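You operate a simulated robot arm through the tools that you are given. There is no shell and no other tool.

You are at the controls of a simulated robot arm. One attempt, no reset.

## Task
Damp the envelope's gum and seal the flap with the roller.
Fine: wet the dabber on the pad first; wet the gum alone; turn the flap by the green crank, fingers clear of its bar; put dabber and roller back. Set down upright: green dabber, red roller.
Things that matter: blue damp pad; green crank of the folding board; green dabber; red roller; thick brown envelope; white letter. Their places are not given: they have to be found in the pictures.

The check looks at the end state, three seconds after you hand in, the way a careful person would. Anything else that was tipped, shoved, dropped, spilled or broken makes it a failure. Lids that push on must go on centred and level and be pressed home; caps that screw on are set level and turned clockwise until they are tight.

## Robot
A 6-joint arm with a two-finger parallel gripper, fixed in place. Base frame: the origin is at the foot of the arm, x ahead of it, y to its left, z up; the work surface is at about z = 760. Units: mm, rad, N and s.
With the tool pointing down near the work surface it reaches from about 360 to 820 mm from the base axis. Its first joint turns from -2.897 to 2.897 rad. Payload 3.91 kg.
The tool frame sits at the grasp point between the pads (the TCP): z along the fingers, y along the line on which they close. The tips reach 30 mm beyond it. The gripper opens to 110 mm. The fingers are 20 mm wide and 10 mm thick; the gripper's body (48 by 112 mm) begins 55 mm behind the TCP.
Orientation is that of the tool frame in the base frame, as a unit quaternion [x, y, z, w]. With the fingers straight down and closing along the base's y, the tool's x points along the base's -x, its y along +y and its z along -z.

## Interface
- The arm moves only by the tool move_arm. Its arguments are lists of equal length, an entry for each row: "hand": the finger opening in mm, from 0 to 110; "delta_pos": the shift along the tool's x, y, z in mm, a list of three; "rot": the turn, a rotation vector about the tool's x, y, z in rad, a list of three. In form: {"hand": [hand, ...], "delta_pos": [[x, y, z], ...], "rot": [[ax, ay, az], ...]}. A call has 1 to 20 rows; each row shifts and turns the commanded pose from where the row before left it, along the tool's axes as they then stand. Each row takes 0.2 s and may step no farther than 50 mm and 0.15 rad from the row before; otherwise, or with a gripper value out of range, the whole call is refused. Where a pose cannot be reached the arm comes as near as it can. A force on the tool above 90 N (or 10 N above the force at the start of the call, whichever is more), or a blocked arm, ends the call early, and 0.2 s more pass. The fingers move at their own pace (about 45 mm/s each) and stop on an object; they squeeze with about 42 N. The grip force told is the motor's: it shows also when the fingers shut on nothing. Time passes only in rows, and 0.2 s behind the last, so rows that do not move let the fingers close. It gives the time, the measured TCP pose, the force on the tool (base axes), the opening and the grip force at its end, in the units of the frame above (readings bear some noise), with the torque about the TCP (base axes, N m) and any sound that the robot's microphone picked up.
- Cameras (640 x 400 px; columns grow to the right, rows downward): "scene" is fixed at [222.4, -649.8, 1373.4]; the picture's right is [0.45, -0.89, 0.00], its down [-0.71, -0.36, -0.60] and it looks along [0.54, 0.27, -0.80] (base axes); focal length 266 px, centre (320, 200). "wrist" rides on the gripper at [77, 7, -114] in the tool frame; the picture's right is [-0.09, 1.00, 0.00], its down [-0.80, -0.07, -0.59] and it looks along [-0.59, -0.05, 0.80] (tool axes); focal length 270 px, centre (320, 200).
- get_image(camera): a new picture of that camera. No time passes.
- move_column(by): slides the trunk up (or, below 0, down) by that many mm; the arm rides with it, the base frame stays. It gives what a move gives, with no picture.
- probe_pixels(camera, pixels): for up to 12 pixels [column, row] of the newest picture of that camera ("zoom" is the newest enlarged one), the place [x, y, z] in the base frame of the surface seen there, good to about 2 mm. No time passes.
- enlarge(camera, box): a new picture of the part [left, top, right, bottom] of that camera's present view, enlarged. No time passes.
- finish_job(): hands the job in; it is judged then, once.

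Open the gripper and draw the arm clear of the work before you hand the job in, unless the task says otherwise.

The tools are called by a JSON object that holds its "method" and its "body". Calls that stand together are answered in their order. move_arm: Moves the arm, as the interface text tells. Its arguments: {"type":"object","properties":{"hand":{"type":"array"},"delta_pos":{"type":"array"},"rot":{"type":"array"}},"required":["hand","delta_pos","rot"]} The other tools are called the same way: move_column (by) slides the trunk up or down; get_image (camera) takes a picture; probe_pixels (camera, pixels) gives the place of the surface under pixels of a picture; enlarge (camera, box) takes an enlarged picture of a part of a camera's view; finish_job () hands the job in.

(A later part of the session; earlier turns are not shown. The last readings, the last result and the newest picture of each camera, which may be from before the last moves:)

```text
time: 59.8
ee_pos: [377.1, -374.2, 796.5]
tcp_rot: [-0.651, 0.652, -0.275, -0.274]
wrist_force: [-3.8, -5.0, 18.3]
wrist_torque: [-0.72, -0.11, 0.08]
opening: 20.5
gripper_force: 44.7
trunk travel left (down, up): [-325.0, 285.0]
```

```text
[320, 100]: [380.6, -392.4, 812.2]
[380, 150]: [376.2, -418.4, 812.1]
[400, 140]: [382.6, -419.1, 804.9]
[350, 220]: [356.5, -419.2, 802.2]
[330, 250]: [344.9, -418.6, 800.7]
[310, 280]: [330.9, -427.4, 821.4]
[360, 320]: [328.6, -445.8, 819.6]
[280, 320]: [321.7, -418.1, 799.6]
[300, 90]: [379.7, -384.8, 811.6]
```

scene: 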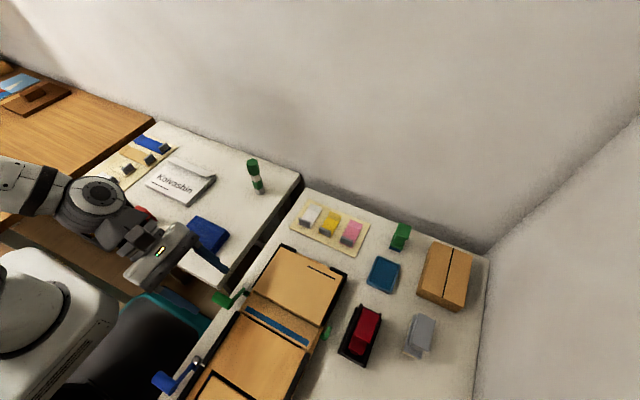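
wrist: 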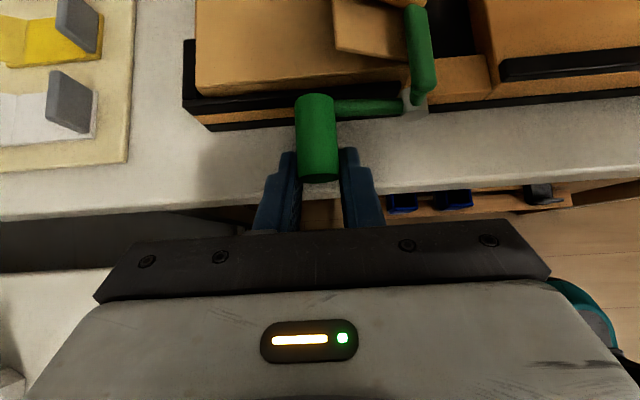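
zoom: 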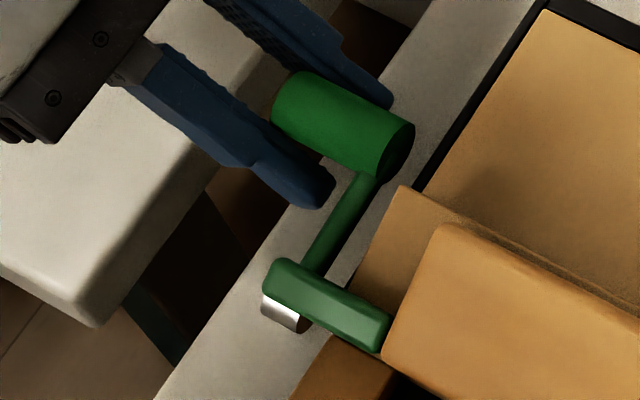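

The handle centre is at z≈800, about 5° above level: the fingers slid along the handle against the flap's resistance. I'll open, rise, close the fingers and press the handle down from above.

{"method": "move_arm", "body": {"hand": [44, 44, 44, 44, 44, 44, 0, 0, 0, 0], "delta_pos": [[0, 0, 0], [0, 0, 0], [0, 0, 0], [21.5, 0, -20.9], [21.5, 0, -20.9], [4.2, 1.5, 4.3], [0, 0, 0], [0, 0, 0], [0, 0, 0], [0, 0, 0]], "rot": [[0, 0, 0], [0, 0, 0], [0, 0, 0], [0, 0, 0], [0, 0, 0], [0, 0, 0], [0, 0, 0], [0, 0, 0], [0, 0, 0], [0, 0, 0]]}}

{"method": "get_image", "body": {"camera": "wrist"}}

{"method": "get_image", "body": {"camera": "scene"}}

```text
time: 62.0
ee_pos: [376.8, -381.8, 855.7]
tcp_rot: [-0.651, 0.652, -0.274, -0.276]
wrist_force: [-0.8, 0.0, 0.1]
wrist_torque: [-0.02, -0.04, 0.06]
opening: 0.0
gripper_force: 38.5
trunk travel left (down, up): [-325.0, 285.0]
```

```text
taken
```

wrist: 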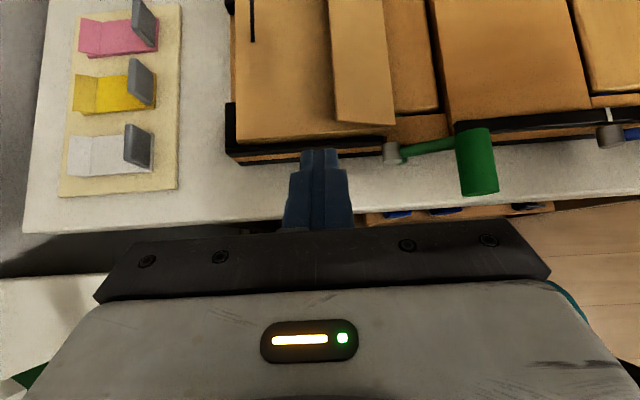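

```text
taken
```

scene: 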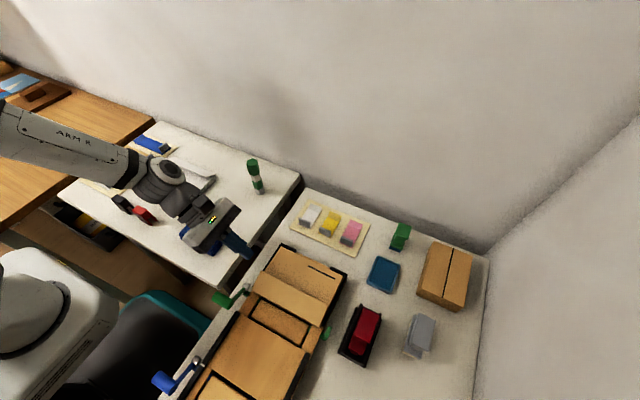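

The crank swung back to its rest, but the flap has stayed over the envelope. I'll zoom and probe the flap's angle.

{"method": "enlarge", "body": {"camera": "scene", "box": [220, 255, 350, 345]}}

{"method": "probe_pixels", "body": {"camera": "zoom", "pixels": [[190, 95], [170, 130], [155, 155], [300, 150], [290, 190], [280, 220], [480, 250], [465, 280], [450, 300], [250, 260], [130, 220], [60, 210]]}}

{"method": "probe_pixels", "body": {"camera": "wrist", "pixels": [[335, 20], [360, 20], [385, 20], [340, 115], [365, 115], [392, 120], [338, 70], [385, 70], [475, 160]]}}

```text
4.44 times, centred on (285, 300) of scene
```

zoom: 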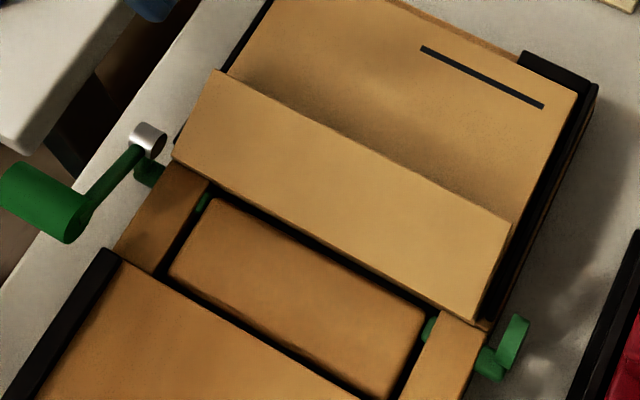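

```text
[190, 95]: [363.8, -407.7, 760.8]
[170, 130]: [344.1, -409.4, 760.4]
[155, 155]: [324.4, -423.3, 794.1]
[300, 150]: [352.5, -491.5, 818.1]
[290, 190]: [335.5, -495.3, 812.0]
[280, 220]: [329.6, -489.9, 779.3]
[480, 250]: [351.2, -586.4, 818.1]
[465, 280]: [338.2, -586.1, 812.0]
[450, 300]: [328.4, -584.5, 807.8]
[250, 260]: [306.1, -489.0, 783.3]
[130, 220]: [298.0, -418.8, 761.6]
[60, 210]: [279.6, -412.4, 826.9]
```

```text
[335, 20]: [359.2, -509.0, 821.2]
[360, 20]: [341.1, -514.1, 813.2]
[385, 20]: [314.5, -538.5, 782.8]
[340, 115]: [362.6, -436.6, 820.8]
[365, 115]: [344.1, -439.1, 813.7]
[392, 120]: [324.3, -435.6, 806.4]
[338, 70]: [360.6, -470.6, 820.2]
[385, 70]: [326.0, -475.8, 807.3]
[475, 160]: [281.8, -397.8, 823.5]
```

The flap rests over the envelope at about 22° (fold at x≈325 z 807, free edge at x≈363 z 821), ready to be rolled down. The crank has gone back to rest by itself. I'll rise and turn the tool back to straight down, closing along y, for the roller.

{"method": "move_arm", "body": {"hand": [30, 60, 80, 80, 80, 80, 80, 80, 80, 80, 80, 80, 80, 80, 80, 80, 80, 80, 80, 80], "delta_pos": [[23.9, 0, -23.2], [23.9, 0, -23.2], [23.9, 0, -23.2], [0, 0, 0], [0, 0, 0], [0, 0, 0], [0, 0, 0], [0, 0, 0], [0, 0, 0], [0, 0, 0], [0, 0, 0], [0, 0, 0], [0, 0, 0], [0, 0, 0], [0, 0, 0], [0, 0, 0], [0, 0, 0], [0, 0, 0], [0, 0, 0], [0, 0, 0]], "rot": [[0, 0, 0], [0, 0, 0], [0, 0, 0], [0, -0.1333, 0], [0, -0.1333, 0], [0, -0.1333, 0], [0, -0.1333, 0], [0, -0.1333, 0], [0, -0.1335, 0], [0, 0, 0.1428], [0, 0, 0.1428], [0, 0, 0.1428], [0, 0, 0.1428], [0, 0, 0.1428], [0, 0, 0.1428], [0, 0, 0.1428], [0, 0, 0.1428], [0, 0, 0.1428], [0, 0, 0.1428], [0, 0, 0.1428]]}}

```text
time: 66.2
ee_pos: [376.5, -380.7, 956.4]
tcp_rot: [0.002, 1.0, 0.0, 0.0]
wrist_force: [0.2, 0.3, 0.1]
wrist_torque: [-0.02, -0.01, 0.01]
opening: 80.0
gripper_force: 0.1
trunk travel left (down, up): [-325.0, 285.0]
```

The tool is straight down again. I'll move to (260,-640,1000) so that the camera sees the roller and the flap.

{"method": "move_arm", "body": {"hand": [80, 80, 80, 80, 80, 80, 80], "delta_pos": [[19.3, -43.3, -7.3], [19.3, -43.3, -7.3], [19.3, -43.3, -7.3], [19.3, -43.3, -7.3], [19.3, -43.3, -7.3], [19.3, -43.3, -7.3], [0, 0, 0]], "rot": [[0, 0, 0], [0, 0, 0], [0, 0, 0], [0, 0, 0], [0, 0, 0], [0, 0, 0], [0, 0, 0]]}}

{"method": "get_image", "body": {"camera": "wrist"}}

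{"method": "enlarge", "body": {"camera": "wrist", "box": [180, 60, 460, 230]}}

{"method": "enlarge", "body": {"camera": "scene", "box": [325, 290, 395, 370]}}

```text
time: 67.8
ee_pos: [259.5, -643.7, 999.9]
tcp_rot: [0.0, 1.0, 0.001, -0.001]
wrist_force: [-0.2, -0.4, -0.5]
wrist_torque: [0.04, 0.01, -0.03]
opening: 80.0
gripper_force: 0.0
trunk travel left (down, up): [-325.0, 285.0]
```

```text
taken
```

wrist: 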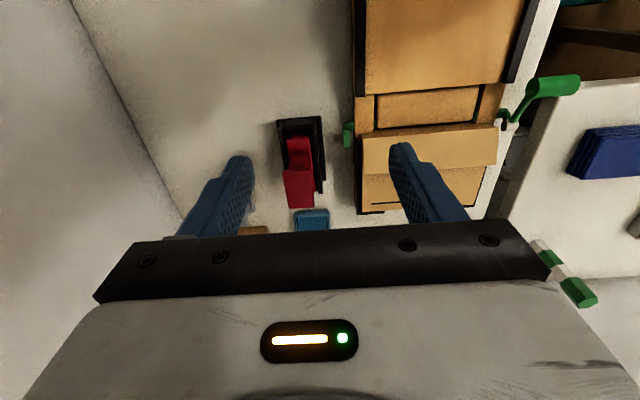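

```text
2.29 times, centred on (320, 145) of wrist
```

zoom: 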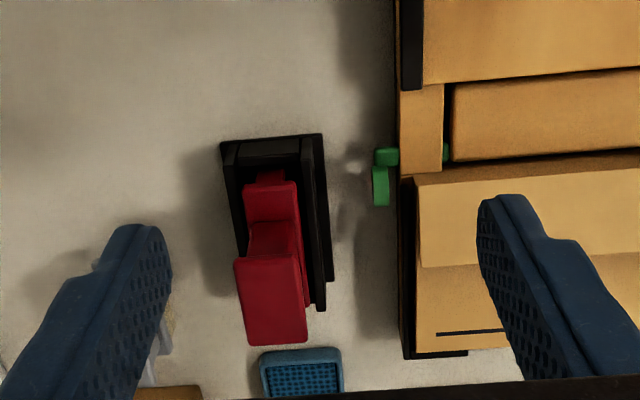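

```text
5.00 times, centred on (360, 330) of scene
```

zoom: 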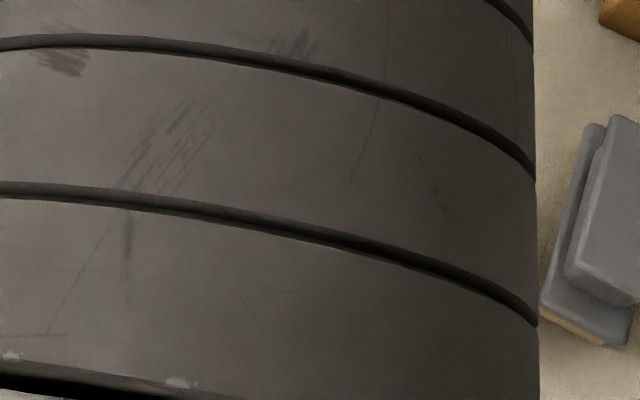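

The roller sits in its black tray at wrist (298,170). I'll zoom in on it and probe its outline.

{"method": "enlarge", "body": {"camera": "wrist", "box": [265, 105, 345, 220]}}

{"method": "probe_pixels", "body": {"camera": "wrist", "pixels": [[284, 174], [308, 172], [287, 207], [312, 206], [298, 190], [298, 165], [296, 145], [300, 128], [283, 120], [318, 118], [278, 160], [322, 180]]}}

```text
3.48 times, centred on (305, 162) of wrist
```

zoom: 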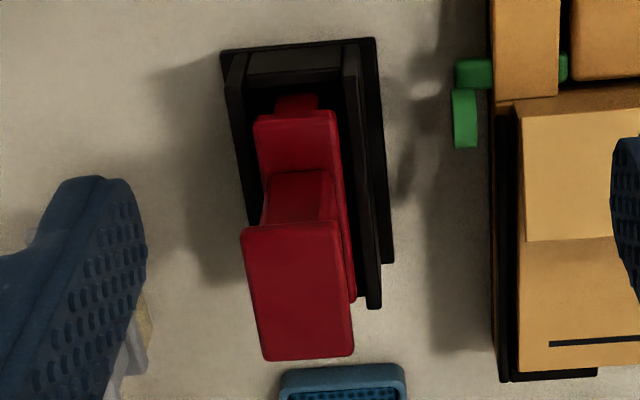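

```text
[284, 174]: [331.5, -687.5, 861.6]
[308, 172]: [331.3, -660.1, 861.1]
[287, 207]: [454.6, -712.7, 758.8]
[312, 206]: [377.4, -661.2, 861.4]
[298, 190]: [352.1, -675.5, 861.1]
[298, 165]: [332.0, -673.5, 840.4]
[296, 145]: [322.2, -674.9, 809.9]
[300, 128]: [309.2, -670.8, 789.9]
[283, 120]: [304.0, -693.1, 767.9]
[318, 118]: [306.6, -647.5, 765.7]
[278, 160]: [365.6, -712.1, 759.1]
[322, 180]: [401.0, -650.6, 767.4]
```

The roller's handle cap is centred at (353.5,-674), z 861.5, about 50×28 mm and aligned with x. I'll probe the cradle rails and the lower body, then move above it.

{"method": "probe_pixels", "body": {"camera": "zoom", "pixels": [[238, 130], [352, 200], [290, 65], [375, 280], [300, 140], [300, 105], [345, 250], [300, 195], [260, 300], [340, 340], [372, 150], [250, 240]]}}

{"method": "move_arm", "body": {"hand": [60, 60, 60, 60], "delta_pos": [[-31.3, -10.1, 26.7], [-31.3, -10.1, 26.7], [-31.3, -10.1, 26.7], [0, 0, 0]], "rot": [[0, 0, 0], [0, 0, 0], [0, 0, 0], [0, 0, 0]]}}

{"method": "enlarge", "body": {"camera": "scene", "box": [315, 270, 405, 370]}}

{"method": "get_image", "body": {"camera": "wrist"}}

```text
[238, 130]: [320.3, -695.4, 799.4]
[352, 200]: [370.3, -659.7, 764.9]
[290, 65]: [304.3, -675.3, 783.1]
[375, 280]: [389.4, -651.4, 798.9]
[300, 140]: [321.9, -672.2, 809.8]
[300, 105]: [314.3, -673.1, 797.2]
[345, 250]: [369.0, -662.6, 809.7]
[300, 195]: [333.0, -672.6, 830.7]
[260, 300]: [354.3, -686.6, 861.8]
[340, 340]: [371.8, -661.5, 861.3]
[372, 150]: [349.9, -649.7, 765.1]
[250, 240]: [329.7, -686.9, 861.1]
```

```text
time: 68.8
ee_pos: [355.4, -672.0, 919.3]
tcp_rot: [0.001, 1.0, 0.0, 0.001]
wrist_force: [0.2, 0.5, 0.0]
wrist_torque: [0.05, -0.01, 0.04]
opening: 59.6
gripper_force: 0.1
trunk travel left (down, up): [-325.0, 285.0]
```

```text
4.00 times, centred on (360, 320) of scene
```

zoom: 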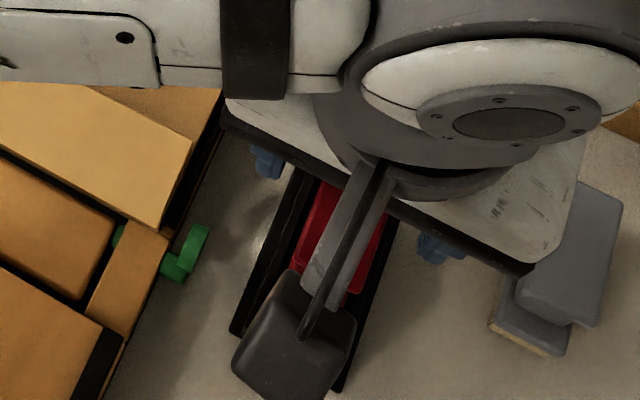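

```text
taken
```

wrist: 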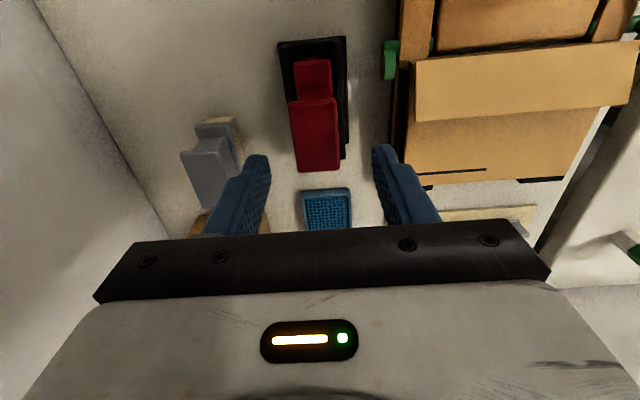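

The cap lies centred between the fingers (315,135). I'll lower to TCP z≈852 with a small correction and close on the handle.

{"method": "move_arm", "body": {"hand": [60, 60, 60, 60, 0, 0, 0, 0, 0], "delta_pos": [[1.5, -2, 25], [0, 0, 25], [0, 0, 17], [0, 0, 0], [0, 0, 0], [0, 0, 0], [0, 0, 0], [0, 0, 0], [0, 0, 0]], "rot": [[0, 0, 0], [0, 0, 0], [0, 0, 0], [0, 0, 0], [0, 0, 0], [0, 0, 0], [0, 0, 0], [0, 0, 0], [0, 0, 0]]}}

{"method": "get_image", "body": {"camera": "wrist"}}

```text
time: 70.8
ee_pos: [352.0, -674.4, 852.2]
tcp_rot: [0.0, 1.0, 0.0, 0.001]
wrist_force: [-0.2, 0.6, -1.0]
wrist_torque: [0.04, 0.03, -0.02]
opening: 31.2
gripper_force: 42.5
trunk travel left (down, up): [-325.0, 285.0]
```

```text
taken
```

wrist: 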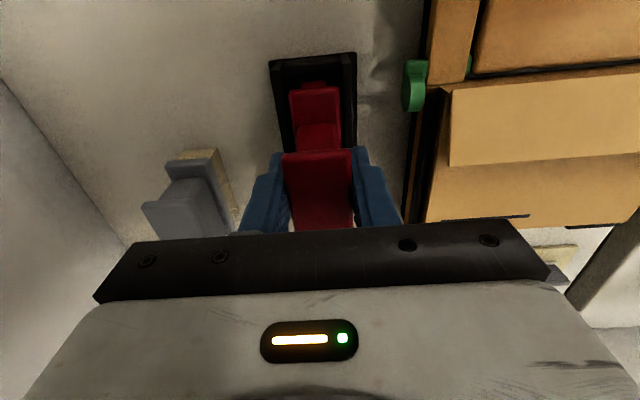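

The handle is gripped at 31 mm. I'll lift the roller straight up out of the cradle.

{"method": "move_arm", "body": {"hand": [0, 0, 0, 0, 0], "delta_pos": [[0, 0, -10], [0, 0, -25], [0, 0, -30], [0, 0, -25], [0, 0, 0]], "rot": [[0, 0, 0], [0, 0, 0], [0, 0, 0], [0, 0, 0], [0, 0, 0]]}}

{"method": "get_image", "body": {"camera": "wrist"}}

{"method": "get_image", "body": {"camera": "scene"}}

{"method": "enlarge", "body": {"camera": "scene", "box": [315, 260, 425, 370]}}

```text
time: 72.0
ee_pos: [349.8, -673.0, 942.3]
tcp_rot: [0.001, 1.0, 0.001, 0.0]
wrist_force: [-0.2, 0.2, -0.8]
wrist_torque: [0.02, 0.0, 0.01]
opening: 31.1
gripper_force: 41.4
trunk travel left (down, up): [-325.0, 285.0]
```

```text
taken
```

wrist: 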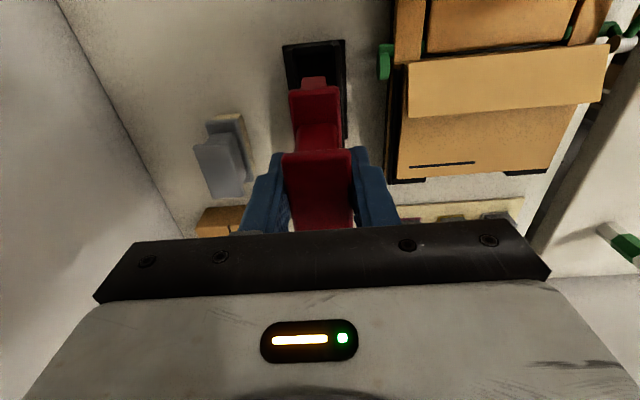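

```text
taken
```

scene: 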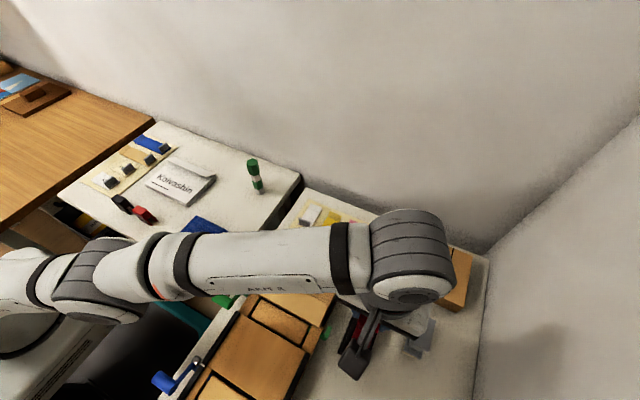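

```text
3.64 times, centred on (370, 315) of scene
```

zoom: 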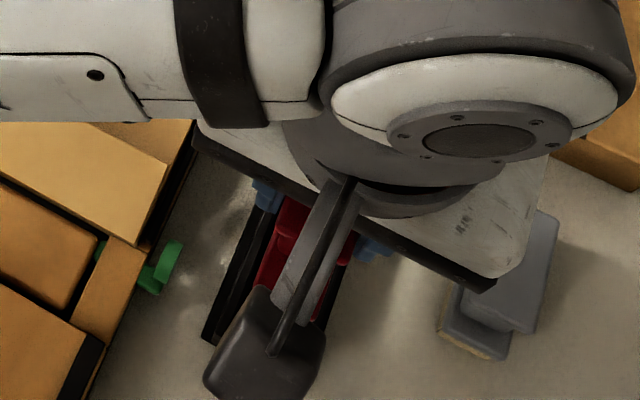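

The roller is out and level. I'll carry it over the right end of the flap (x≈364, y≈-570) and then lower it gently.

{"method": "move_arm", "body": {"hand": [0, 0, 0, 0, 0, 0], "delta_pos": [[-4.2, 34.4, 0], [-4.2, 34.4, 0], [-4.2, 34.4, 0], [0, 0, 15], [0, 0, 10], [0, 0, 0]], "rot": [[0, 0, 0], [0, 0, 0], [0, 0, 0], [0, 0, 0], [0, 0, 0], [0, 0, 0]]}}

{"method": "get_image", "body": {"camera": "wrist"}}

{"method": "enlarge", "body": {"camera": "scene", "box": [260, 250, 370, 340]}}

```text
time: 73.4
ee_pos: [358.6, -675.0, 921.4]
tcp_rot: [0.0, 1.0, 0.0, 0.001]
wrist_force: [0.0, -0.9, -0.9]
wrist_torque: [-0.01, -0.02, 0.01]
opening: 31.3
gripper_force: 42.1
out of reach, approached as far as the arm can: row 1, 2, 3, 4, 5
trunk travel left (down, up): [-325.0, 285.0]
```

```text
taken
```

wrist: 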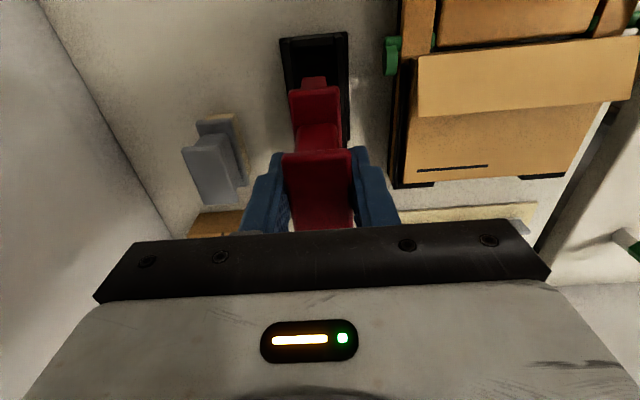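

```text
4.44 times, centred on (315, 295) of scene
```

zoom: 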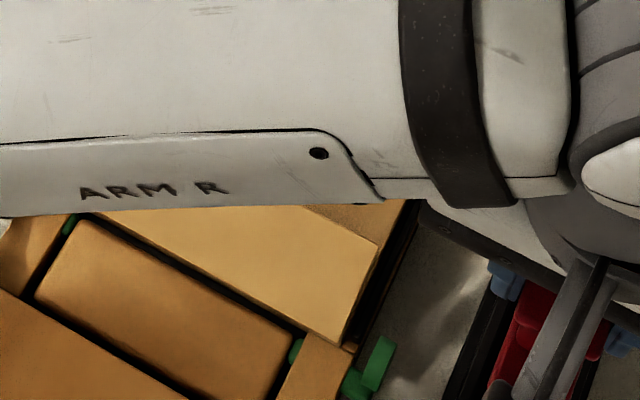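

The arm refused the +y motion and has stayed over the tray (z 921, roller still held). I'll try a small +y step to understand the limit.

{"method": "move_arm", "body": {"hand": [0, 0], "delta_pos": [[0, 10, 0], [0, 0, 0]], "rot": [[0, 0, 0], [0, 0, 0]]}}

{"method": "move_arm", "body": {"hand": [0, 0], "delta_pos": [[10, 0, 0], [0, 0, 0]], "rot": [[0, 0, 0], [0, 0, 0]]}}

{"method": "get_image", "body": {"camera": "scene"}}

```text
time: 74.0
ee_pos: [361.9, -671.2, 923.1]
tcp_rot: [0.0, 1.0, 0.001, 0.0]
wrist_force: [0.6, 0.6, -0.9]
wrist_torque: [0.03, -0.01, -0.01]
opening: 31.4
gripper_force: 42.1
out of reach, approached as far as the arm can: row 1
trunk travel left (down, up): [-325.0, 285.0]
```

```text
time: 74.6
ee_pos: [353.2, -674.4, 924.5]
tcp_rot: [0.001, 1.0, 0.0, 0.0]
wrist_force: [0.8, -0.1, -1.7]
wrist_torque: [-0.01, 0.0, 0.02]
opening: 31.4
gripper_force: 41.9
out of reach, approached as far as the arm can: row 1
trunk travel left (down, up): [-325.0, 285.0]
```

```text
taken
```

scene: 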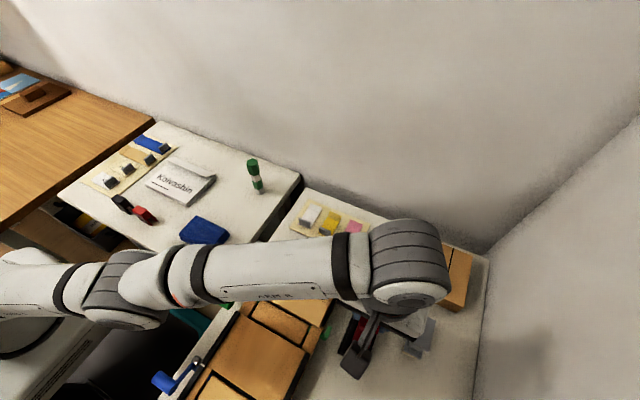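

Both small moves were flagged out of reach although the target is nearer the base. I'll test a pure radial inward step combined with a small rise.

{"method": "move_arm", "body": {"hand": [0, 0], "delta_pos": [[9.3, 17.7, 0], [0, 0, 0]], "rot": [[0, 0, 0], [0, 0, 0]]}}

{"method": "move_arm", "body": {"hand": [0, 0], "delta_pos": [[0, 0, -15], [0, 0, 0]], "rot": [[0, 0, 0], [0, 0, 0]]}}

```text
time: 75.2
ee_pos: [353.2, -676.2, 927.9]
tcp_rot: [0.0, 1.0, 0.001, -0.001]
wrist_force: [0.4, -0.6, -0.7]
wrist_torque: [-0.02, 0.0, 0.01]
opening: 31.6
gripper_force: 42.1
out of reach, approached as far as the arm can: row 1
trunk travel left (down, up): [-325.0, 285.0]
```

```text
time: 75.8
ee_pos: [351.5, -672.1, 944.8]
tcp_rot: [0.0, 1.0, -0.001, 0.0]
wrist_force: [0.8, 0.1, -1.1]
wrist_torque: [-0.01, -0.04, 0.0]
opening: 31.3
gripper_force: 42.3
trunk travel left (down, up): [-325.0, 285.0]
```

Upward moves work but inward moves don't. I'll probe the elbow and forearm heights in the latest scene picture to see the arm's configuration.

{"method": "get_image", "body": {"camera": "scene"}}

{"method": "probe_pixels", "body": {"camera": "scene", "pixels": [[20, 285], [60, 290], [110, 270], [120, 300], [170, 270], [210, 270], [280, 265], [340, 260], [405, 240], [412, 285], [35, 330], [10, 260]]}}

{"method": "enlarge", "body": {"camera": "scene", "box": [0, 200, 320, 400]}}

```text
taken
```

scene: 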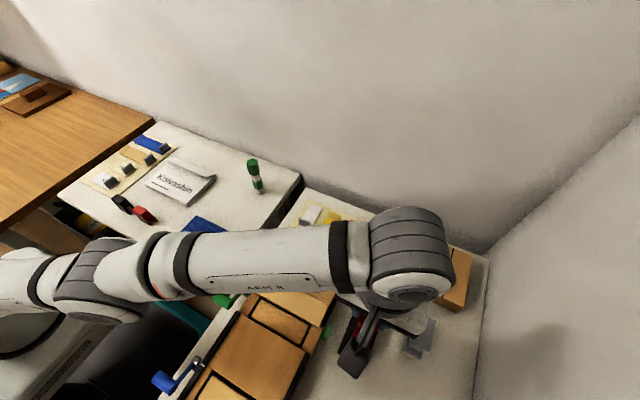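

```text
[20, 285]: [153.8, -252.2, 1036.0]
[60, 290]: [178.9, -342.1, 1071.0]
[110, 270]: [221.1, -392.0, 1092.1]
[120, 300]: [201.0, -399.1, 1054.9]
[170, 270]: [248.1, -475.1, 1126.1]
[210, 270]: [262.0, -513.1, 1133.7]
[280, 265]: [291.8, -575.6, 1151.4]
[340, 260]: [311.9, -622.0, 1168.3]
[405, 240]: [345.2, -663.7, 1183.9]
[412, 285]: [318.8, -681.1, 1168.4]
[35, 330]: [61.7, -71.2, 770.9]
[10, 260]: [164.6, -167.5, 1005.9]
```

```text
2.00 times, centred on (160, 300) of scene
```

zoom: 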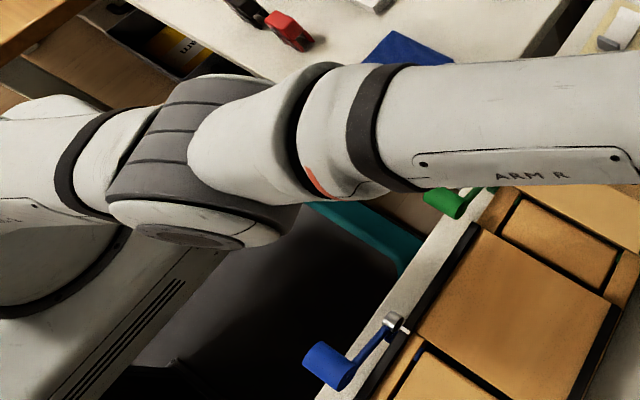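

The numbers suggest the arm locks at a fixed stretch (nearly straight elbow). I'll test a straight-down step here, still well above the cradle, since that also shortens the reach.

{"method": "move_arm", "body": {"hand": [0, 0], "delta_pos": [[0, 0, 20], [0, 0, 0]], "rot": [[0, 0, 0], [0, 0, 0]]}}

```text
time: 76.4
ee_pos: [352.5, -675.4, 924.7]
tcp_rot: [0.001, 1.0, 0.002, -0.001]
wrist_force: [0.0, -0.9, -1.9]
wrist_torque: [0.01, 0.03, 0.03]
opening: 31.2
gripper_force: 41.9
trunk travel left (down, up): [-325.0, 285.0]
```

Vertical moves work fine. I'll retry a pure inward step with the larger stride at this height.

{"method": "move_arm", "body": {"hand": [0, 0], "delta_pos": [[0, 45, 0], [0, 0, 0]], "rot": [[0, 0, 0], [0, 0, 0]]}}

{"method": "move_arm", "body": {"hand": [0, 0], "delta_pos": [[0, 0, 0], [0, 0, 0]], "rot": [[0, 0, 0.1], [0, 0, 0]]}}

```text
time: 77.0
ee_pos: [351.9, -675.4, 925.1]
tcp_rot: [0.0, 1.0, 0.002, -0.001]
wrist_force: [-0.6, 0.2, -0.8]
wrist_torque: [0.01, 0.0, -0.02]
opening: 31.2
gripper_force: 41.9
out of reach, approached as far as the arm can: row 1
trunk travel left (down, up): [-325.0, 285.0]
```

```text
time: 77.6
ee_pos: [352.1, -675.3, 924.7]
tcp_rot: [0.051, 0.999, 0.0, 0.0]
wrist_force: [-0.7, -0.4, -0.7]
wrist_torque: [-0.05, 0.0, -0.04]
opening: 31.2
gripper_force: 42.3
trunk travel left (down, up): [-325.0, 285.0]
```

Yawing by +0.1 rad works. I'll retry the +y step with that slack, in case the last joint was at its limit.

{"method": "move_arm", "body": {"hand": [0, 0], "delta_pos": [[2, 20, 0], [0, 0, 0]], "rot": [[0, 0, 0], [0, 0, 0]]}}

```text
time: 78.2
ee_pos: [356.1, -671.8, 928.4]
tcp_rot: [0.051, 0.999, 0.002, 0.0]
wrist_force: [-0.1, -0.7, -0.9]
wrist_torque: [-0.03, -0.01, 0.0]
opening: 31.3
gripper_force: 42.5
out of reach, approached as far as the arm can: row 1
trunk travel left (down, up): [-325.0, 285.0]
```

I'll test an inward step combined with rising, and then an outward one, to find out which direction is actually restricted.

{"method": "move_arm", "body": {"hand": [0, 0], "delta_pos": [[0, 0, 0], [0, 0, 0]], "rot": [[0, 0, -0.1], [0, 0, 0]]}}

{"method": "move_arm", "body": {"hand": [0, 0, 0], "delta_pos": [[9.3, 17.7, -20], [9.3, 17.7, -20], [0, 0, 0]], "rot": [[0, 0, 0], [0, 0, 0], [0, 0, 0]]}}

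```text
time: 78.8
ee_pos: [357.5, -673.0, 926.4]
tcp_rot: [0.0, 1.0, 0.001, 0.001]
wrist_force: [-0.2, 0.4, -0.9]
wrist_torque: [0.02, -0.03, -0.02]
opening: 31.2
gripper_force: 42.7
trunk travel left (down, up): [-325.0, 285.0]
```

```text
time: 79.6
ee_pos: [353.9, -667.7, 944.3]
tcp_rot: [0.0, 1.0, 0.002, -0.001]
wrist_force: [0.5, -0.4, -1.0]
wrist_torque: [-0.04, -0.01, 0.03]
opening: 31.6
gripper_force: 41.8
out of reach, approached as far as the arm can: row 1, 2
trunk travel left (down, up): [-325.0, 285.0]
```

The arm moves along a shell rather than inward. I'll try reversing the path by which I came, toward (260,-644,1000), which certainly was reachable before.

{"method": "move_arm", "body": {"hand": [0, 0, 0], "delta_pos": [[31.3, 10.1, -16], [31.3, 10.1, -16], [0, 0, 0]], "rot": [[0, 0, 0], [0, 0, 0], [0, 0, 0]]}}

```text
time: 80.4
ee_pos: [336.2, -669.3, 957.7]
tcp_rot: [0.001, 1.0, 0.001, -0.001]
wrist_force: [0.2, 0.6, -1.7]
wrist_torque: [0.04, -0.03, 0.06]
opening: 31.0
gripper_force: 42.2
out of reach, approached as far as the arm can: row 1, 2
trunk travel left (down, up): [-325.0, 285.0]
```

The elbow seems to have passed through straight while lifting and locked there. I'll command an outward stretch beyond reach, which should bias the elbow upward, and then try inward again, staying high over the tray.

{"method": "move_arm", "body": {"hand": [0, 0, 0], "delta_pos": [[-17.9, -35.8, 0], [-17.9, -35.8, 0], [0, 0, 0]], "rot": [[0, 0, 0], [0, 0, 0], [0, 0, 0]]}}

{"method": "move_arm", "body": {"hand": [0, 0], "delta_pos": [[15, 30, 0], [0, 0, 0]], "rot": [[0, 0, 0], [0, 0, 0]]}}

```text
time: 81.2
ee_pos: [342.5, -676.6, 936.7]
tcp_rot: [0.0, 1.0, 0.001, -0.001]
wrist_force: [-0.3, 0.0, -0.9]
wrist_torque: [0.03, 0.0, -0.03]
opening: 31.2
gripper_force: 42.2
out of reach, approached as far as the arm can: row 1, 2
trunk travel left (down, up): [-325.0, 285.0]
```

```text
time: 81.8
ee_pos: [340.8, -674.9, 942.1]
tcp_rot: [0.0, 1.0, 0.001, 0.0]
wrist_force: [-0.1, -0.3, -1.7]
wrist_torque: [0.0, -0.02, 0.03]
opening: 31.3
gripper_force: 42.4
out of reach, approached as far as the arm can: row 1
trunk travel left (down, up): [-325.0, 285.0]
```

Still locked at the shell. Straight down worked before, and it also folds the elbow, so I'll realign over the tray and step down to z≈895 (roller bottom still above the rails), then test inward there.

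{"method": "move_arm", "body": {"hand": [0, 0, 0, 0], "delta_pos": [[-11, 0, 0], [0, 0, 20], [0, 0, 20], [0, 0, 0]], "rot": [[0, 0, 0], [0, 0, 0], [0, 0, 0], [0, 0, 0]]}}

```text
time: 82.8
ee_pos: [355.1, -682.7, 902.2]
tcp_rot: [0.001, 1.0, 0.002, 0.0]
wrist_force: [-0.8, 0.1, -1.7]
wrist_torque: [-0.01, 0.02, -0.06]
opening: 30.9
gripper_force: 41.9
out of reach, approached as far as the arm can: row 3
trunk travel left (down, up): [-325.0, 285.0]
```

The elbow is locked straight. I'll use a wrist motion that folds the elbow the right way: rise 40 mm, then swing the tool bottom toward the base in small tilts, moving the TCP inward at the same time.

{"method": "move_arm", "body": {"hand": [0, 0, 0, 0, 0, 0, 0], "delta_pos": [[0, 0, -20], [0, 0, -20], [11.3, 21.8, 0], [11.3, 21.8, 0], [11.3, 21.8, 0], [11.3, 21.8, 0], [0, 0, 0]], "rot": [[0, 0, 0], [0, 0, 0], [-0.0888, 0.046, 0], [-0.0888, 0.046, 0], [-0.0888, 0.046, 0], [-0.0888, 0.046, 0], [0, 0, 0]]}}

{"method": "get_image", "body": {"camera": "scene"}}

```text
time: 84.4
ee_pos: [311.2, -595.9, 943.4]
tcp_rot: [0.0, 0.98, 0.177, -0.091]
wrist_force: [0.4, 0.9, -0.8]
wrist_torque: [-0.02, -0.03, 0.01]
opening: 31.4
gripper_force: 41.7
out of reach, approached as far as the arm can: row 2, 3
trunk travel left (down, up): [-325.0, 285.0]
```

```text
taken
```

scene: 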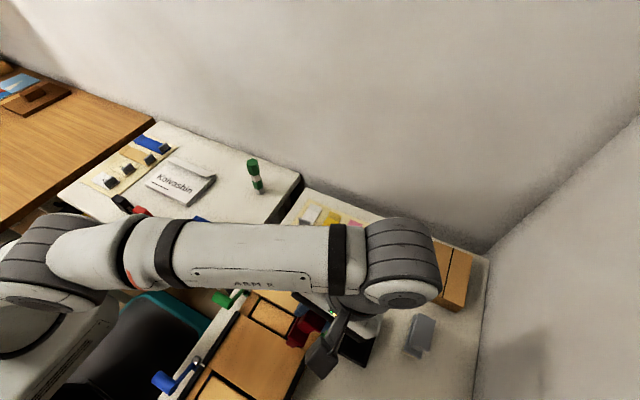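

The elbow folds again (the last rows weren't flagged). I'll untilt the tool in place to stand the roller upright.

{"method": "move_arm", "body": {"hand": [0, 0, 0, 0, 0], "delta_pos": [[0, 0, -2], [0, 0, -2], [0, 0, -2], [0, 0, -2], [0, 0, 0]], "rot": [[0.0888, -0.046, 0], [0.0888, -0.046, 0], [0.0888, -0.046, 0], [0.0888, -0.046, 0], [0, 0, 0]]}}

{"method": "get_image", "body": {"camera": "wrist"}}

{"method": "get_image", "body": {"camera": "scene"}}

```text
time: 85.6
ee_pos: [313.3, -600.4, 954.3]
tcp_rot: [0.0, 1.0, 0.001, 0.001]
wrist_force: [0.5, 0.2, -1.8]
wrist_torque: [0.0, 0.01, -0.02]
opening: 31.0
gripper_force: 42.0
trunk travel left (down, up): [-325.0, 285.0]
```

```text
taken
```

wrist: 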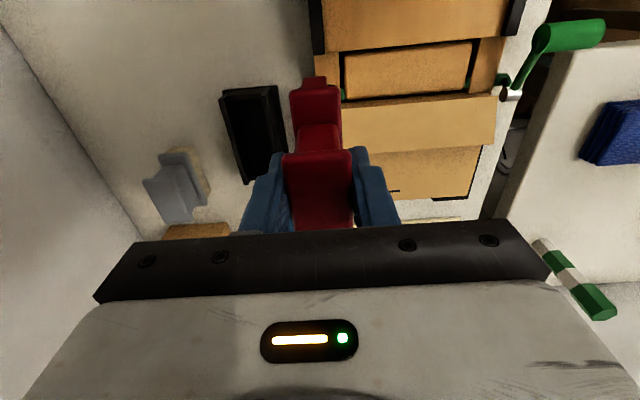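

```text
taken
```

scene: 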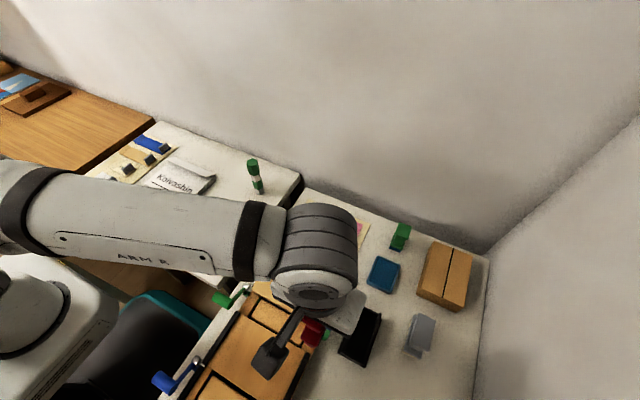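

The roller is upright again and all else is in place. To keep the arm away from the straight-elbow lock later, I'll raise the trunk 130 mm now.

{"method": "move_column", "body": {"by": 130}}

{"method": "move_arm", "body": {"hand": [0, 0, 0, 0, 0, 0], "delta_pos": [[-10, 6, 40], [-10, 6, 40], [-10, 6, 40], [-10, 6, 30], [-10, 6, 20], [0, 0, 0]], "rot": [[0, 0, 0], [0, 0, 0], [0, 0, 0], [0, 0, 0], [0, 0, 0], [0, 0, 0]]}}

{"method": "get_image", "body": {"camera": "wrist"}}

{"method": "get_image", "body": {"camera": "scene"}}

```text
time: 87.2
ee_pos: [313.4, -600.6, 1082.2]
tcp_rot: [0.0, 1.0, 0.0, 0.0]
wrist_force: [0.4, 0.1, -1.6]
wrist_torque: [0.0, 0.01, -0.02]
opening: 31.4
gripper_force: 42.6
trunk travel left (down, up): [-455.0, 155.0]
```

```text
time: 88.5
ee_pos: [362.7, -570.2, 912.3]
tcp_rot: [0.0, 1.0, 0.0, 0.0]
wrist_force: [0.3, -0.1, -1.5]
wrist_torque: [-0.01, -0.01, -0.01]
opening: 31.4
gripper_force: 41.8
trunk travel left (down, up): [-455.0, 155.0]
```

```text
taken
```

wrist: 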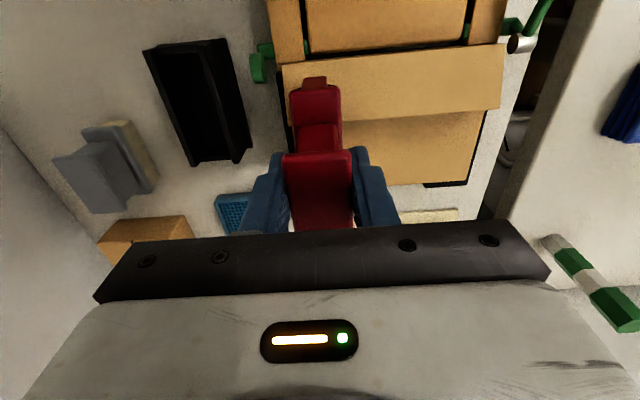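

```text
taken
```

scene: 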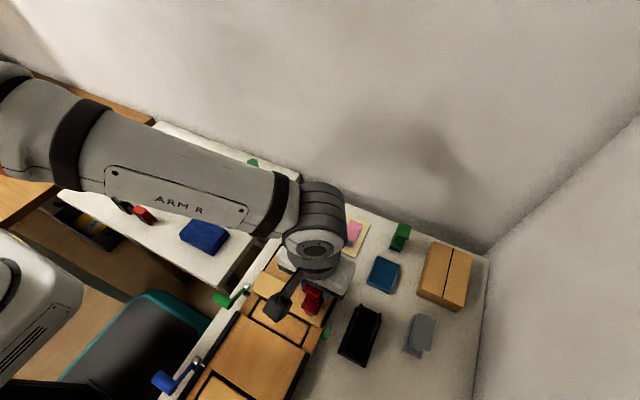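

The roller hovers over the right end of the flap. I'll zoom to see the roller's underside and the flap.

{"method": "enlarge", "body": {"camera": "scene", "box": [240, 250, 345, 340]}}

{"method": "enlarge", "body": {"camera": "wrist", "box": [240, 40, 400, 240]}}

{"method": "enlarge", "body": {"camera": "scene", "box": [330, 290, 400, 370]}}

```text
4.44 times, centred on (292, 295) of scene
```

zoom: 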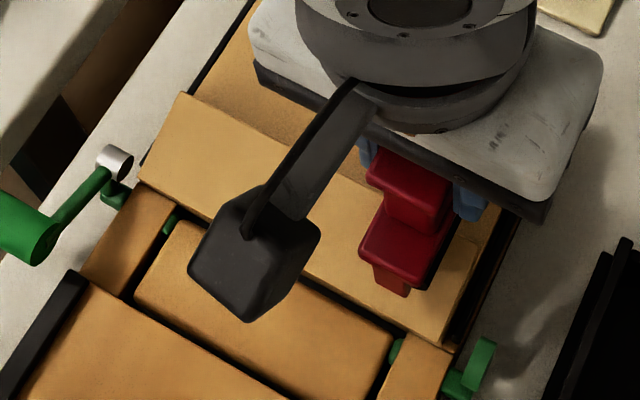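

```text
2.00 times, centred on (320, 140) of wrist
```

zoom: 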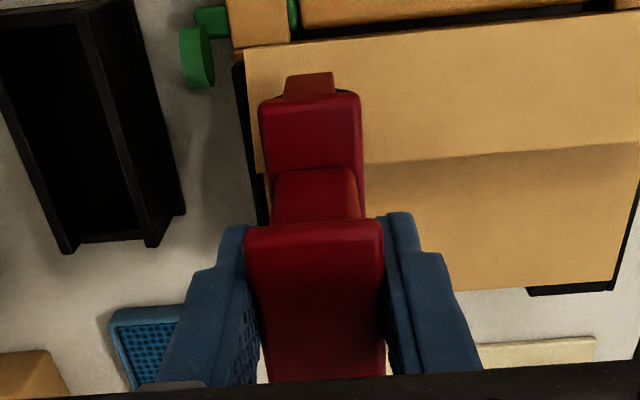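

```text
5.00 times, centred on (365, 330) of scene
```

zoom: 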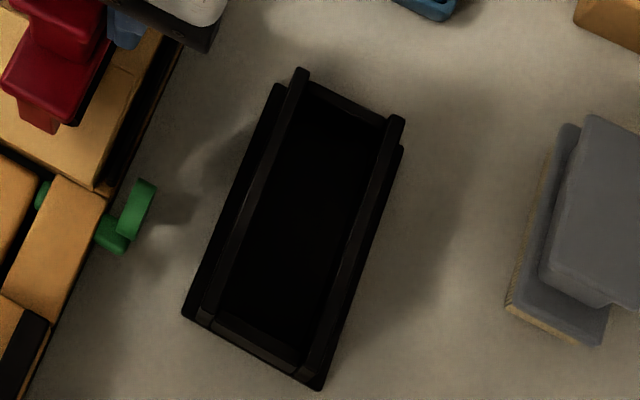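

The cradle is empty and open on top, and the roller body with its end fork is clear. I'll shift 7 mm in +x so the roller sits wholly on the envelope, then lower in small steps and watch for contact.

{"method": "move_arm", "body": {"hand": [0, 0, 0, 0], "delta_pos": [[-7, 0, 0], [0, 0, 4], [0, 0, 4], [0, 0, 0]], "rot": [[0, 0, 0], [0, 0, 0], [0, 0, 0], [0, 0, 0]]}}

{"method": "move_arm", "body": {"hand": [0, 0, 0], "delta_pos": [[0, 0, 3], [0, 0, 3], [0, 0, 0]], "rot": [[0, 0, 0], [0, 0, 0], [0, 0, 0]]}}

{"method": "move_arm", "body": {"hand": [0, 0, 0], "delta_pos": [[0, 0, 2], [0, 0, 2], [0, 0, 0]], "rot": [[0, 0, 0], [0, 0, 0], [0, 0, 0]]}}

```text
time: 89.5
ee_pos: [371.0, -569.4, 904.4]
tcp_rot: [0.0, 1.0, 0.0, 0.0]
wrist_force: [-1.1, 0.0, -1.5]
wrist_torque: [0.0, 0.02, 0.03]
opening: 31.3
gripper_force: 41.8
trunk travel left (down, up): [-455.0, 155.0]
```

```text
time: 90.3
ee_pos: [370.7, -570.0, 897.9]
tcp_rot: [0.0, 1.0, 0.0, 0.0]
wrist_force: [0.7, 0.7, -2.1]
wrist_torque: [0.0, -0.03, 0.0]
opening: 31.1
gripper_force: 42.1
trunk travel left (down, up): [-455.0, 155.0]
```

```text
time: 91.2
ee_pos: [369.8, -571.0, 894.3]
tcp_rot: [0.0, 1.0, 0.0, 0.0]
wrist_force: [-0.2, -0.4, -1.4]
wrist_torque: [0.03, 0.0, 0.02]
opening: 31.2
gripper_force: 41.9
trunk travel left (down, up): [-455.0, 155.0]
```

No contact yet at z 894. I'll continue down in 2 mm steps.

{"method": "move_arm", "body": {"hand": [0, 0, 0], "delta_pos": [[0, 0, 2], [0, 0, 2], [0, 0, 0]], "rot": [[0, 0, 0], [0, 0, 0], [0, 0, 0]]}}

{"method": "enlarge", "body": {"camera": "scene", "box": [250, 265, 340, 340]}}

{"method": "move_arm", "body": {"hand": [0, 0], "delta_pos": [[0, 0, 2], [0, 0, 0]], "rot": [[0, 0, 0], [0, 0, 0]]}}

{"method": "move_arm", "body": {"hand": [0, 0], "delta_pos": [[0, 0, 2], [0, 0, 0]], "rot": [[0, 0, 0], [0, 0, 0]]}}

```text
time: 92.0
ee_pos: [370.4, -570.0, 893.2]
tcp_rot: [0.0, 1.0, -0.002, 0.001]
wrist_force: [1.0, 0.1, 16.8]
wrist_torque: [-0.05, 0.33, 0.01]
opening: 31.3
gripper_force: 41.9
trunk travel left (down, up): [-455.0, 155.0]
```

```text
5.33 times, centred on (295, 302) of scene
```

zoom: 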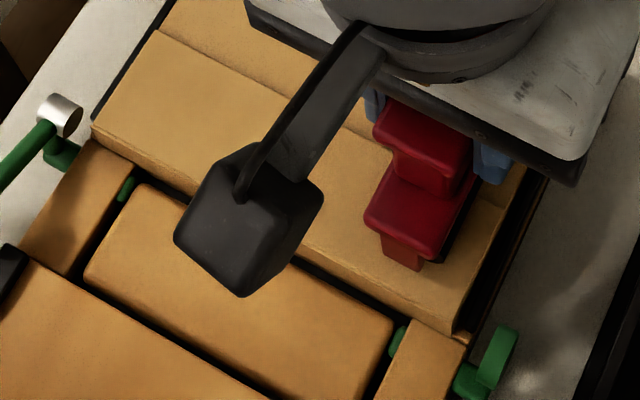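

```text
time: 92.5
ee_pos: [371.4, -568.3, 889.7]
tcp_rot: [0.0, 1.0, -0.001, 0.002]
wrist_force: [4.8, -0.2, 29.9]
wrist_torque: [-0.03, 0.19, 0.01]
opening: 31.6
gripper_force: 42.6
trunk travel left (down, up): [-455.0, 155.0]
```

```text
time: 93.2
ee_pos: [369.8, -569.8, 888.1]
tcp_rot: [0.001, 1.0, 0.0, 0.001]
wrist_force: [2.9, 0.0, 28.8]
wrist_torque: [-0.09, 0.18, 0.02]
opening: 31.3
gripper_force: 41.6
trunk travel left (down, up): [-455.0, 155.0]
```

The force is about 29 N and the flap is being pressed flat. I'll roll along +y toward the left end of the flap in 8 mm steps.

{"method": "move_arm", "body": {"hand": [0, 0, 0, 0, 0, 0], "delta_pos": [[0, 8, 0], [0, 8, 0], [0, 8, 0], [0, 8, 0], [0, 8, 0], [0, 0, 0]], "rot": [[0, 0, 0], [0, 0, 0], [0, 0, 0], [0, 0, 0], [0, 0, 0], [0, 0, 0]]}}

{"method": "enlarge", "body": {"camera": "scene", "box": [240, 260, 345, 345]}}

{"method": "get_image", "body": {"camera": "wrist"}}

```text
time: 94.5
ee_pos: [369.7, -529.8, 886.8]
tcp_rot: [0.001, 1.0, 0.0, 0.0]
wrist_force: [-1.0, -0.1, 4.3]
wrist_torque: [-0.05, 0.08, 0.01]
opening: 31.2
gripper_force: 42.5
trunk travel left (down, up): [-455.0, 155.0]
```

```text
4.71 times, centred on (292, 302) of scene
```

zoom: 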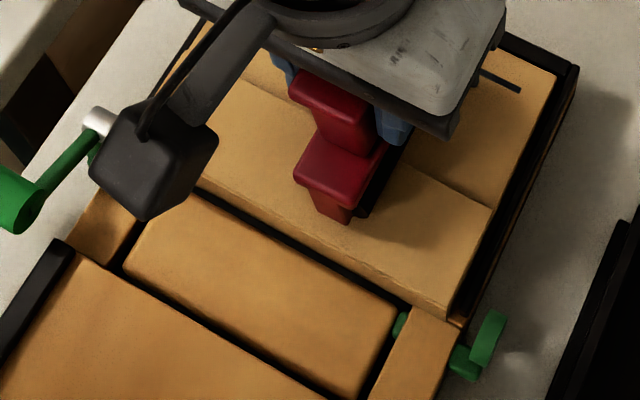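

```text
taken
```

wrist: 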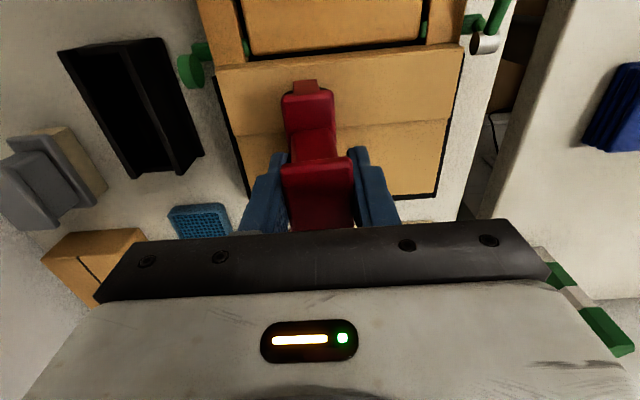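

The flap now lies down flat and the force dropped to 4 N. I'll press 1.5 mm lower and keep rolling to the left end.

{"method": "move_arm", "body": {"hand": [0, 0], "delta_pos": [[0, 0, 1.5], [0, 0, 0]], "rot": [[0, 0, 0], [0, 0, 0]]}}

{"method": "move_arm", "body": {"hand": [0, 0, 0, 0, 0, 0], "delta_pos": [[0, 8, 0.1], [0, 8, 0.1], [0, 8, 0.1], [0, 8, 0.1], [0, 8, 0.1], [0, 0, 0]], "rot": [[0, 0, 0], [0, 0, 0], [0, 0, 0], [0, 0, 0], [0, 0, 0], [0, 0, 0]]}}

```text
time: 95.2
ee_pos: [370.6, -530.1, 886.2]
tcp_rot: [0.0, 1.0, 0.0, 0.0]
wrist_force: [-0.7, 0.6, 9.0]
wrist_torque: [-0.06, 0.01, 0.01]
opening: 31.5
gripper_force: 42.1
trunk travel left (down, up): [-455.0, 155.0]
```

```text
time: 96.5
ee_pos: [371.5, -490.0, 885.3]
tcp_rot: [0.002, 1.0, -0.001, 0.0]
wrist_force: [-0.5, -3.1, 14.7]
wrist_torque: [-0.31, -0.03, -0.04]
opening: 31.5
gripper_force: 41.6
trunk travel left (down, up): [-455.0, 155.0]
```

Force is 14.7 N, which is good. I'll roll on to y≈-448 at the left end.

{"method": "move_arm", "body": {"hand": [0, 0, 0, 0, 0, 0, 0], "delta_pos": [[0, 7, 0.1], [0, 7, 0.1], [0, 7, 0.1], [0, 7, 0.1], [0, 7, 0.1], [0, 7, 0], [0, 0, 0]], "rot": [[0, 0, 0], [0, 0, 0], [0, 0, 0], [0, 0, 0], [0, 0, 0], [0, 0, 0], [0, 0, 0]]}}

{"method": "enlarge", "body": {"camera": "scene", "box": [240, 260, 345, 345]}}

```text
time: 98.2
ee_pos: [369.7, -447.8, 883.7]
tcp_rot: [0.0, 1.0, 0.001, -0.001]
wrist_force: [0.5, -3.2, 17.2]
wrist_torque: [-0.4, -0.06, 0.03]
opening: 31.5
gripper_force: 42.1
trunk travel left (down, up): [-455.0, 155.0]
```

```text
4.71 times, centred on (292, 302) of scene
```

zoom: 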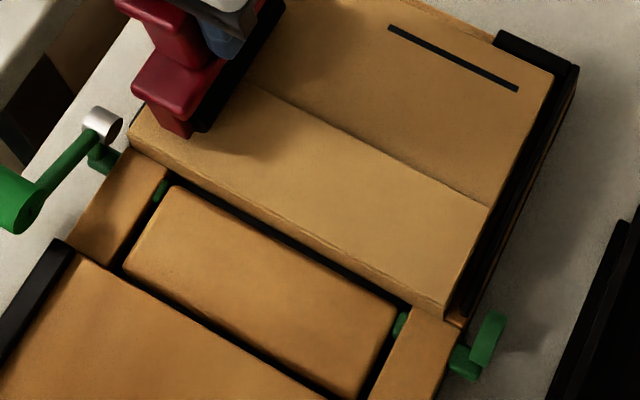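

The flap lies flat all along. I'll roll 6 mm further to cover the gum's left end at -441, then roll back over the whole length to the right end at about y -588.

{"method": "move_arm", "body": {"hand": [0, 0, 0], "delta_pos": [[0, 6, 0], [0, 0, 0.5], [0, 0, 0]], "rot": [[0, 0, 0], [0, 0, 0], [0, 0, 0]]}}

{"method": "move_arm", "body": {"hand": [0, 0, 0, 0, 0, 0, 0, 0, 0, 0], "delta_pos": [[0, -8, 0], [0, -8, 0], [0, -8, 0], [0, -8, 0], [0, -8, 0], [0, -8, 0], [0, -8, 0], [0, -8, 0], [0, -8, 0], [0, 0, 0]], "rot": [[0, 0, 0], [0, 0, 0], [0, 0, 0], [0, 0, 0], [0, 0, 0], [0, 0, 0], [0, 0, 0], [0, 0, 0], [0, 0, 0], [0, 0, 0]]}}

```text
time: 99.0
ee_pos: [370.1, -441.1, 884.6]
tcp_rot: [0.0, 1.0, 0.0, -0.001]
wrist_force: [1.2, -2.4, 15.5]
wrist_torque: [-0.29, -0.07, -0.01]
opening: 31.8
gripper_force: 42.4
trunk travel left (down, up): [-455.0, 155.0]
```

```text
time: 101.2
ee_pos: [369.5, -513.7, 883.7]
tcp_rot: [0.0, 1.0, -0.001, 0.0]
wrist_force: [0.2, 1.0, 9.0]
wrist_torque: [0.1, -0.02, 0.02]
opening: 31.2
gripper_force: 41.8
trunk travel left (down, up): [-455.0, 155.0]
```

Force is 9 N in the middle. I'll press 1 mm more and roll on to the right end.

{"method": "move_arm", "body": {"hand": [0, 0, 0, 0, 0, 0, 0, 0, 0, 0, 0], "delta_pos": [[0, 0, 1], [0, -8, 0], [0, -8, 0], [0, -8, 0.2], [0, -8, 0], [0, -8, 0.2], [0, -8, 0], [0, -8, 0.2], [0, -8, 0], [0, -8, 0], [0, 0, 0]], "rot": [[0, 0, 0], [0, 0, 0], [0, 0, 0], [0, 0, 0], [0, 0, 0], [0, 0, 0], [0, 0, 0], [0, 0, 0], [0, 0, 0], [0, 0, 0], [0, 0, 0]]}}

{"method": "enlarge", "body": {"camera": "scene", "box": [240, 260, 345, 345]}}

```text
time: 103.5
ee_pos: [369.4, -585.7, 883.9]
tcp_rot: [0.0, 1.0, -0.001, -0.001]
wrist_force: [-0.1, 1.7, 10.8]
wrist_torque: [0.21, -0.05, -0.01]
opening: 31.5
gripper_force: 41.9
trunk travel left (down, up): [-455.0, 155.0]
```

```text
4.71 times, centred on (292, 302) of scene
```

zoom: 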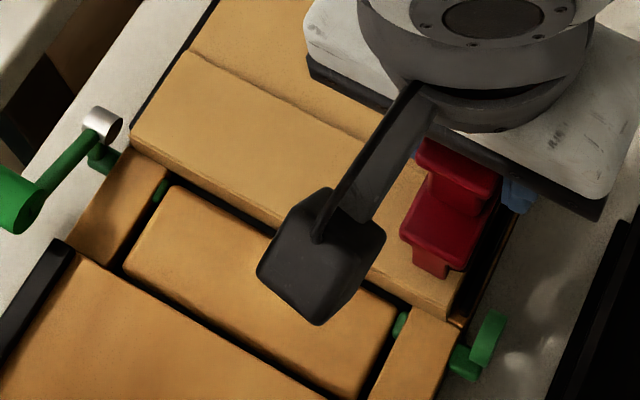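

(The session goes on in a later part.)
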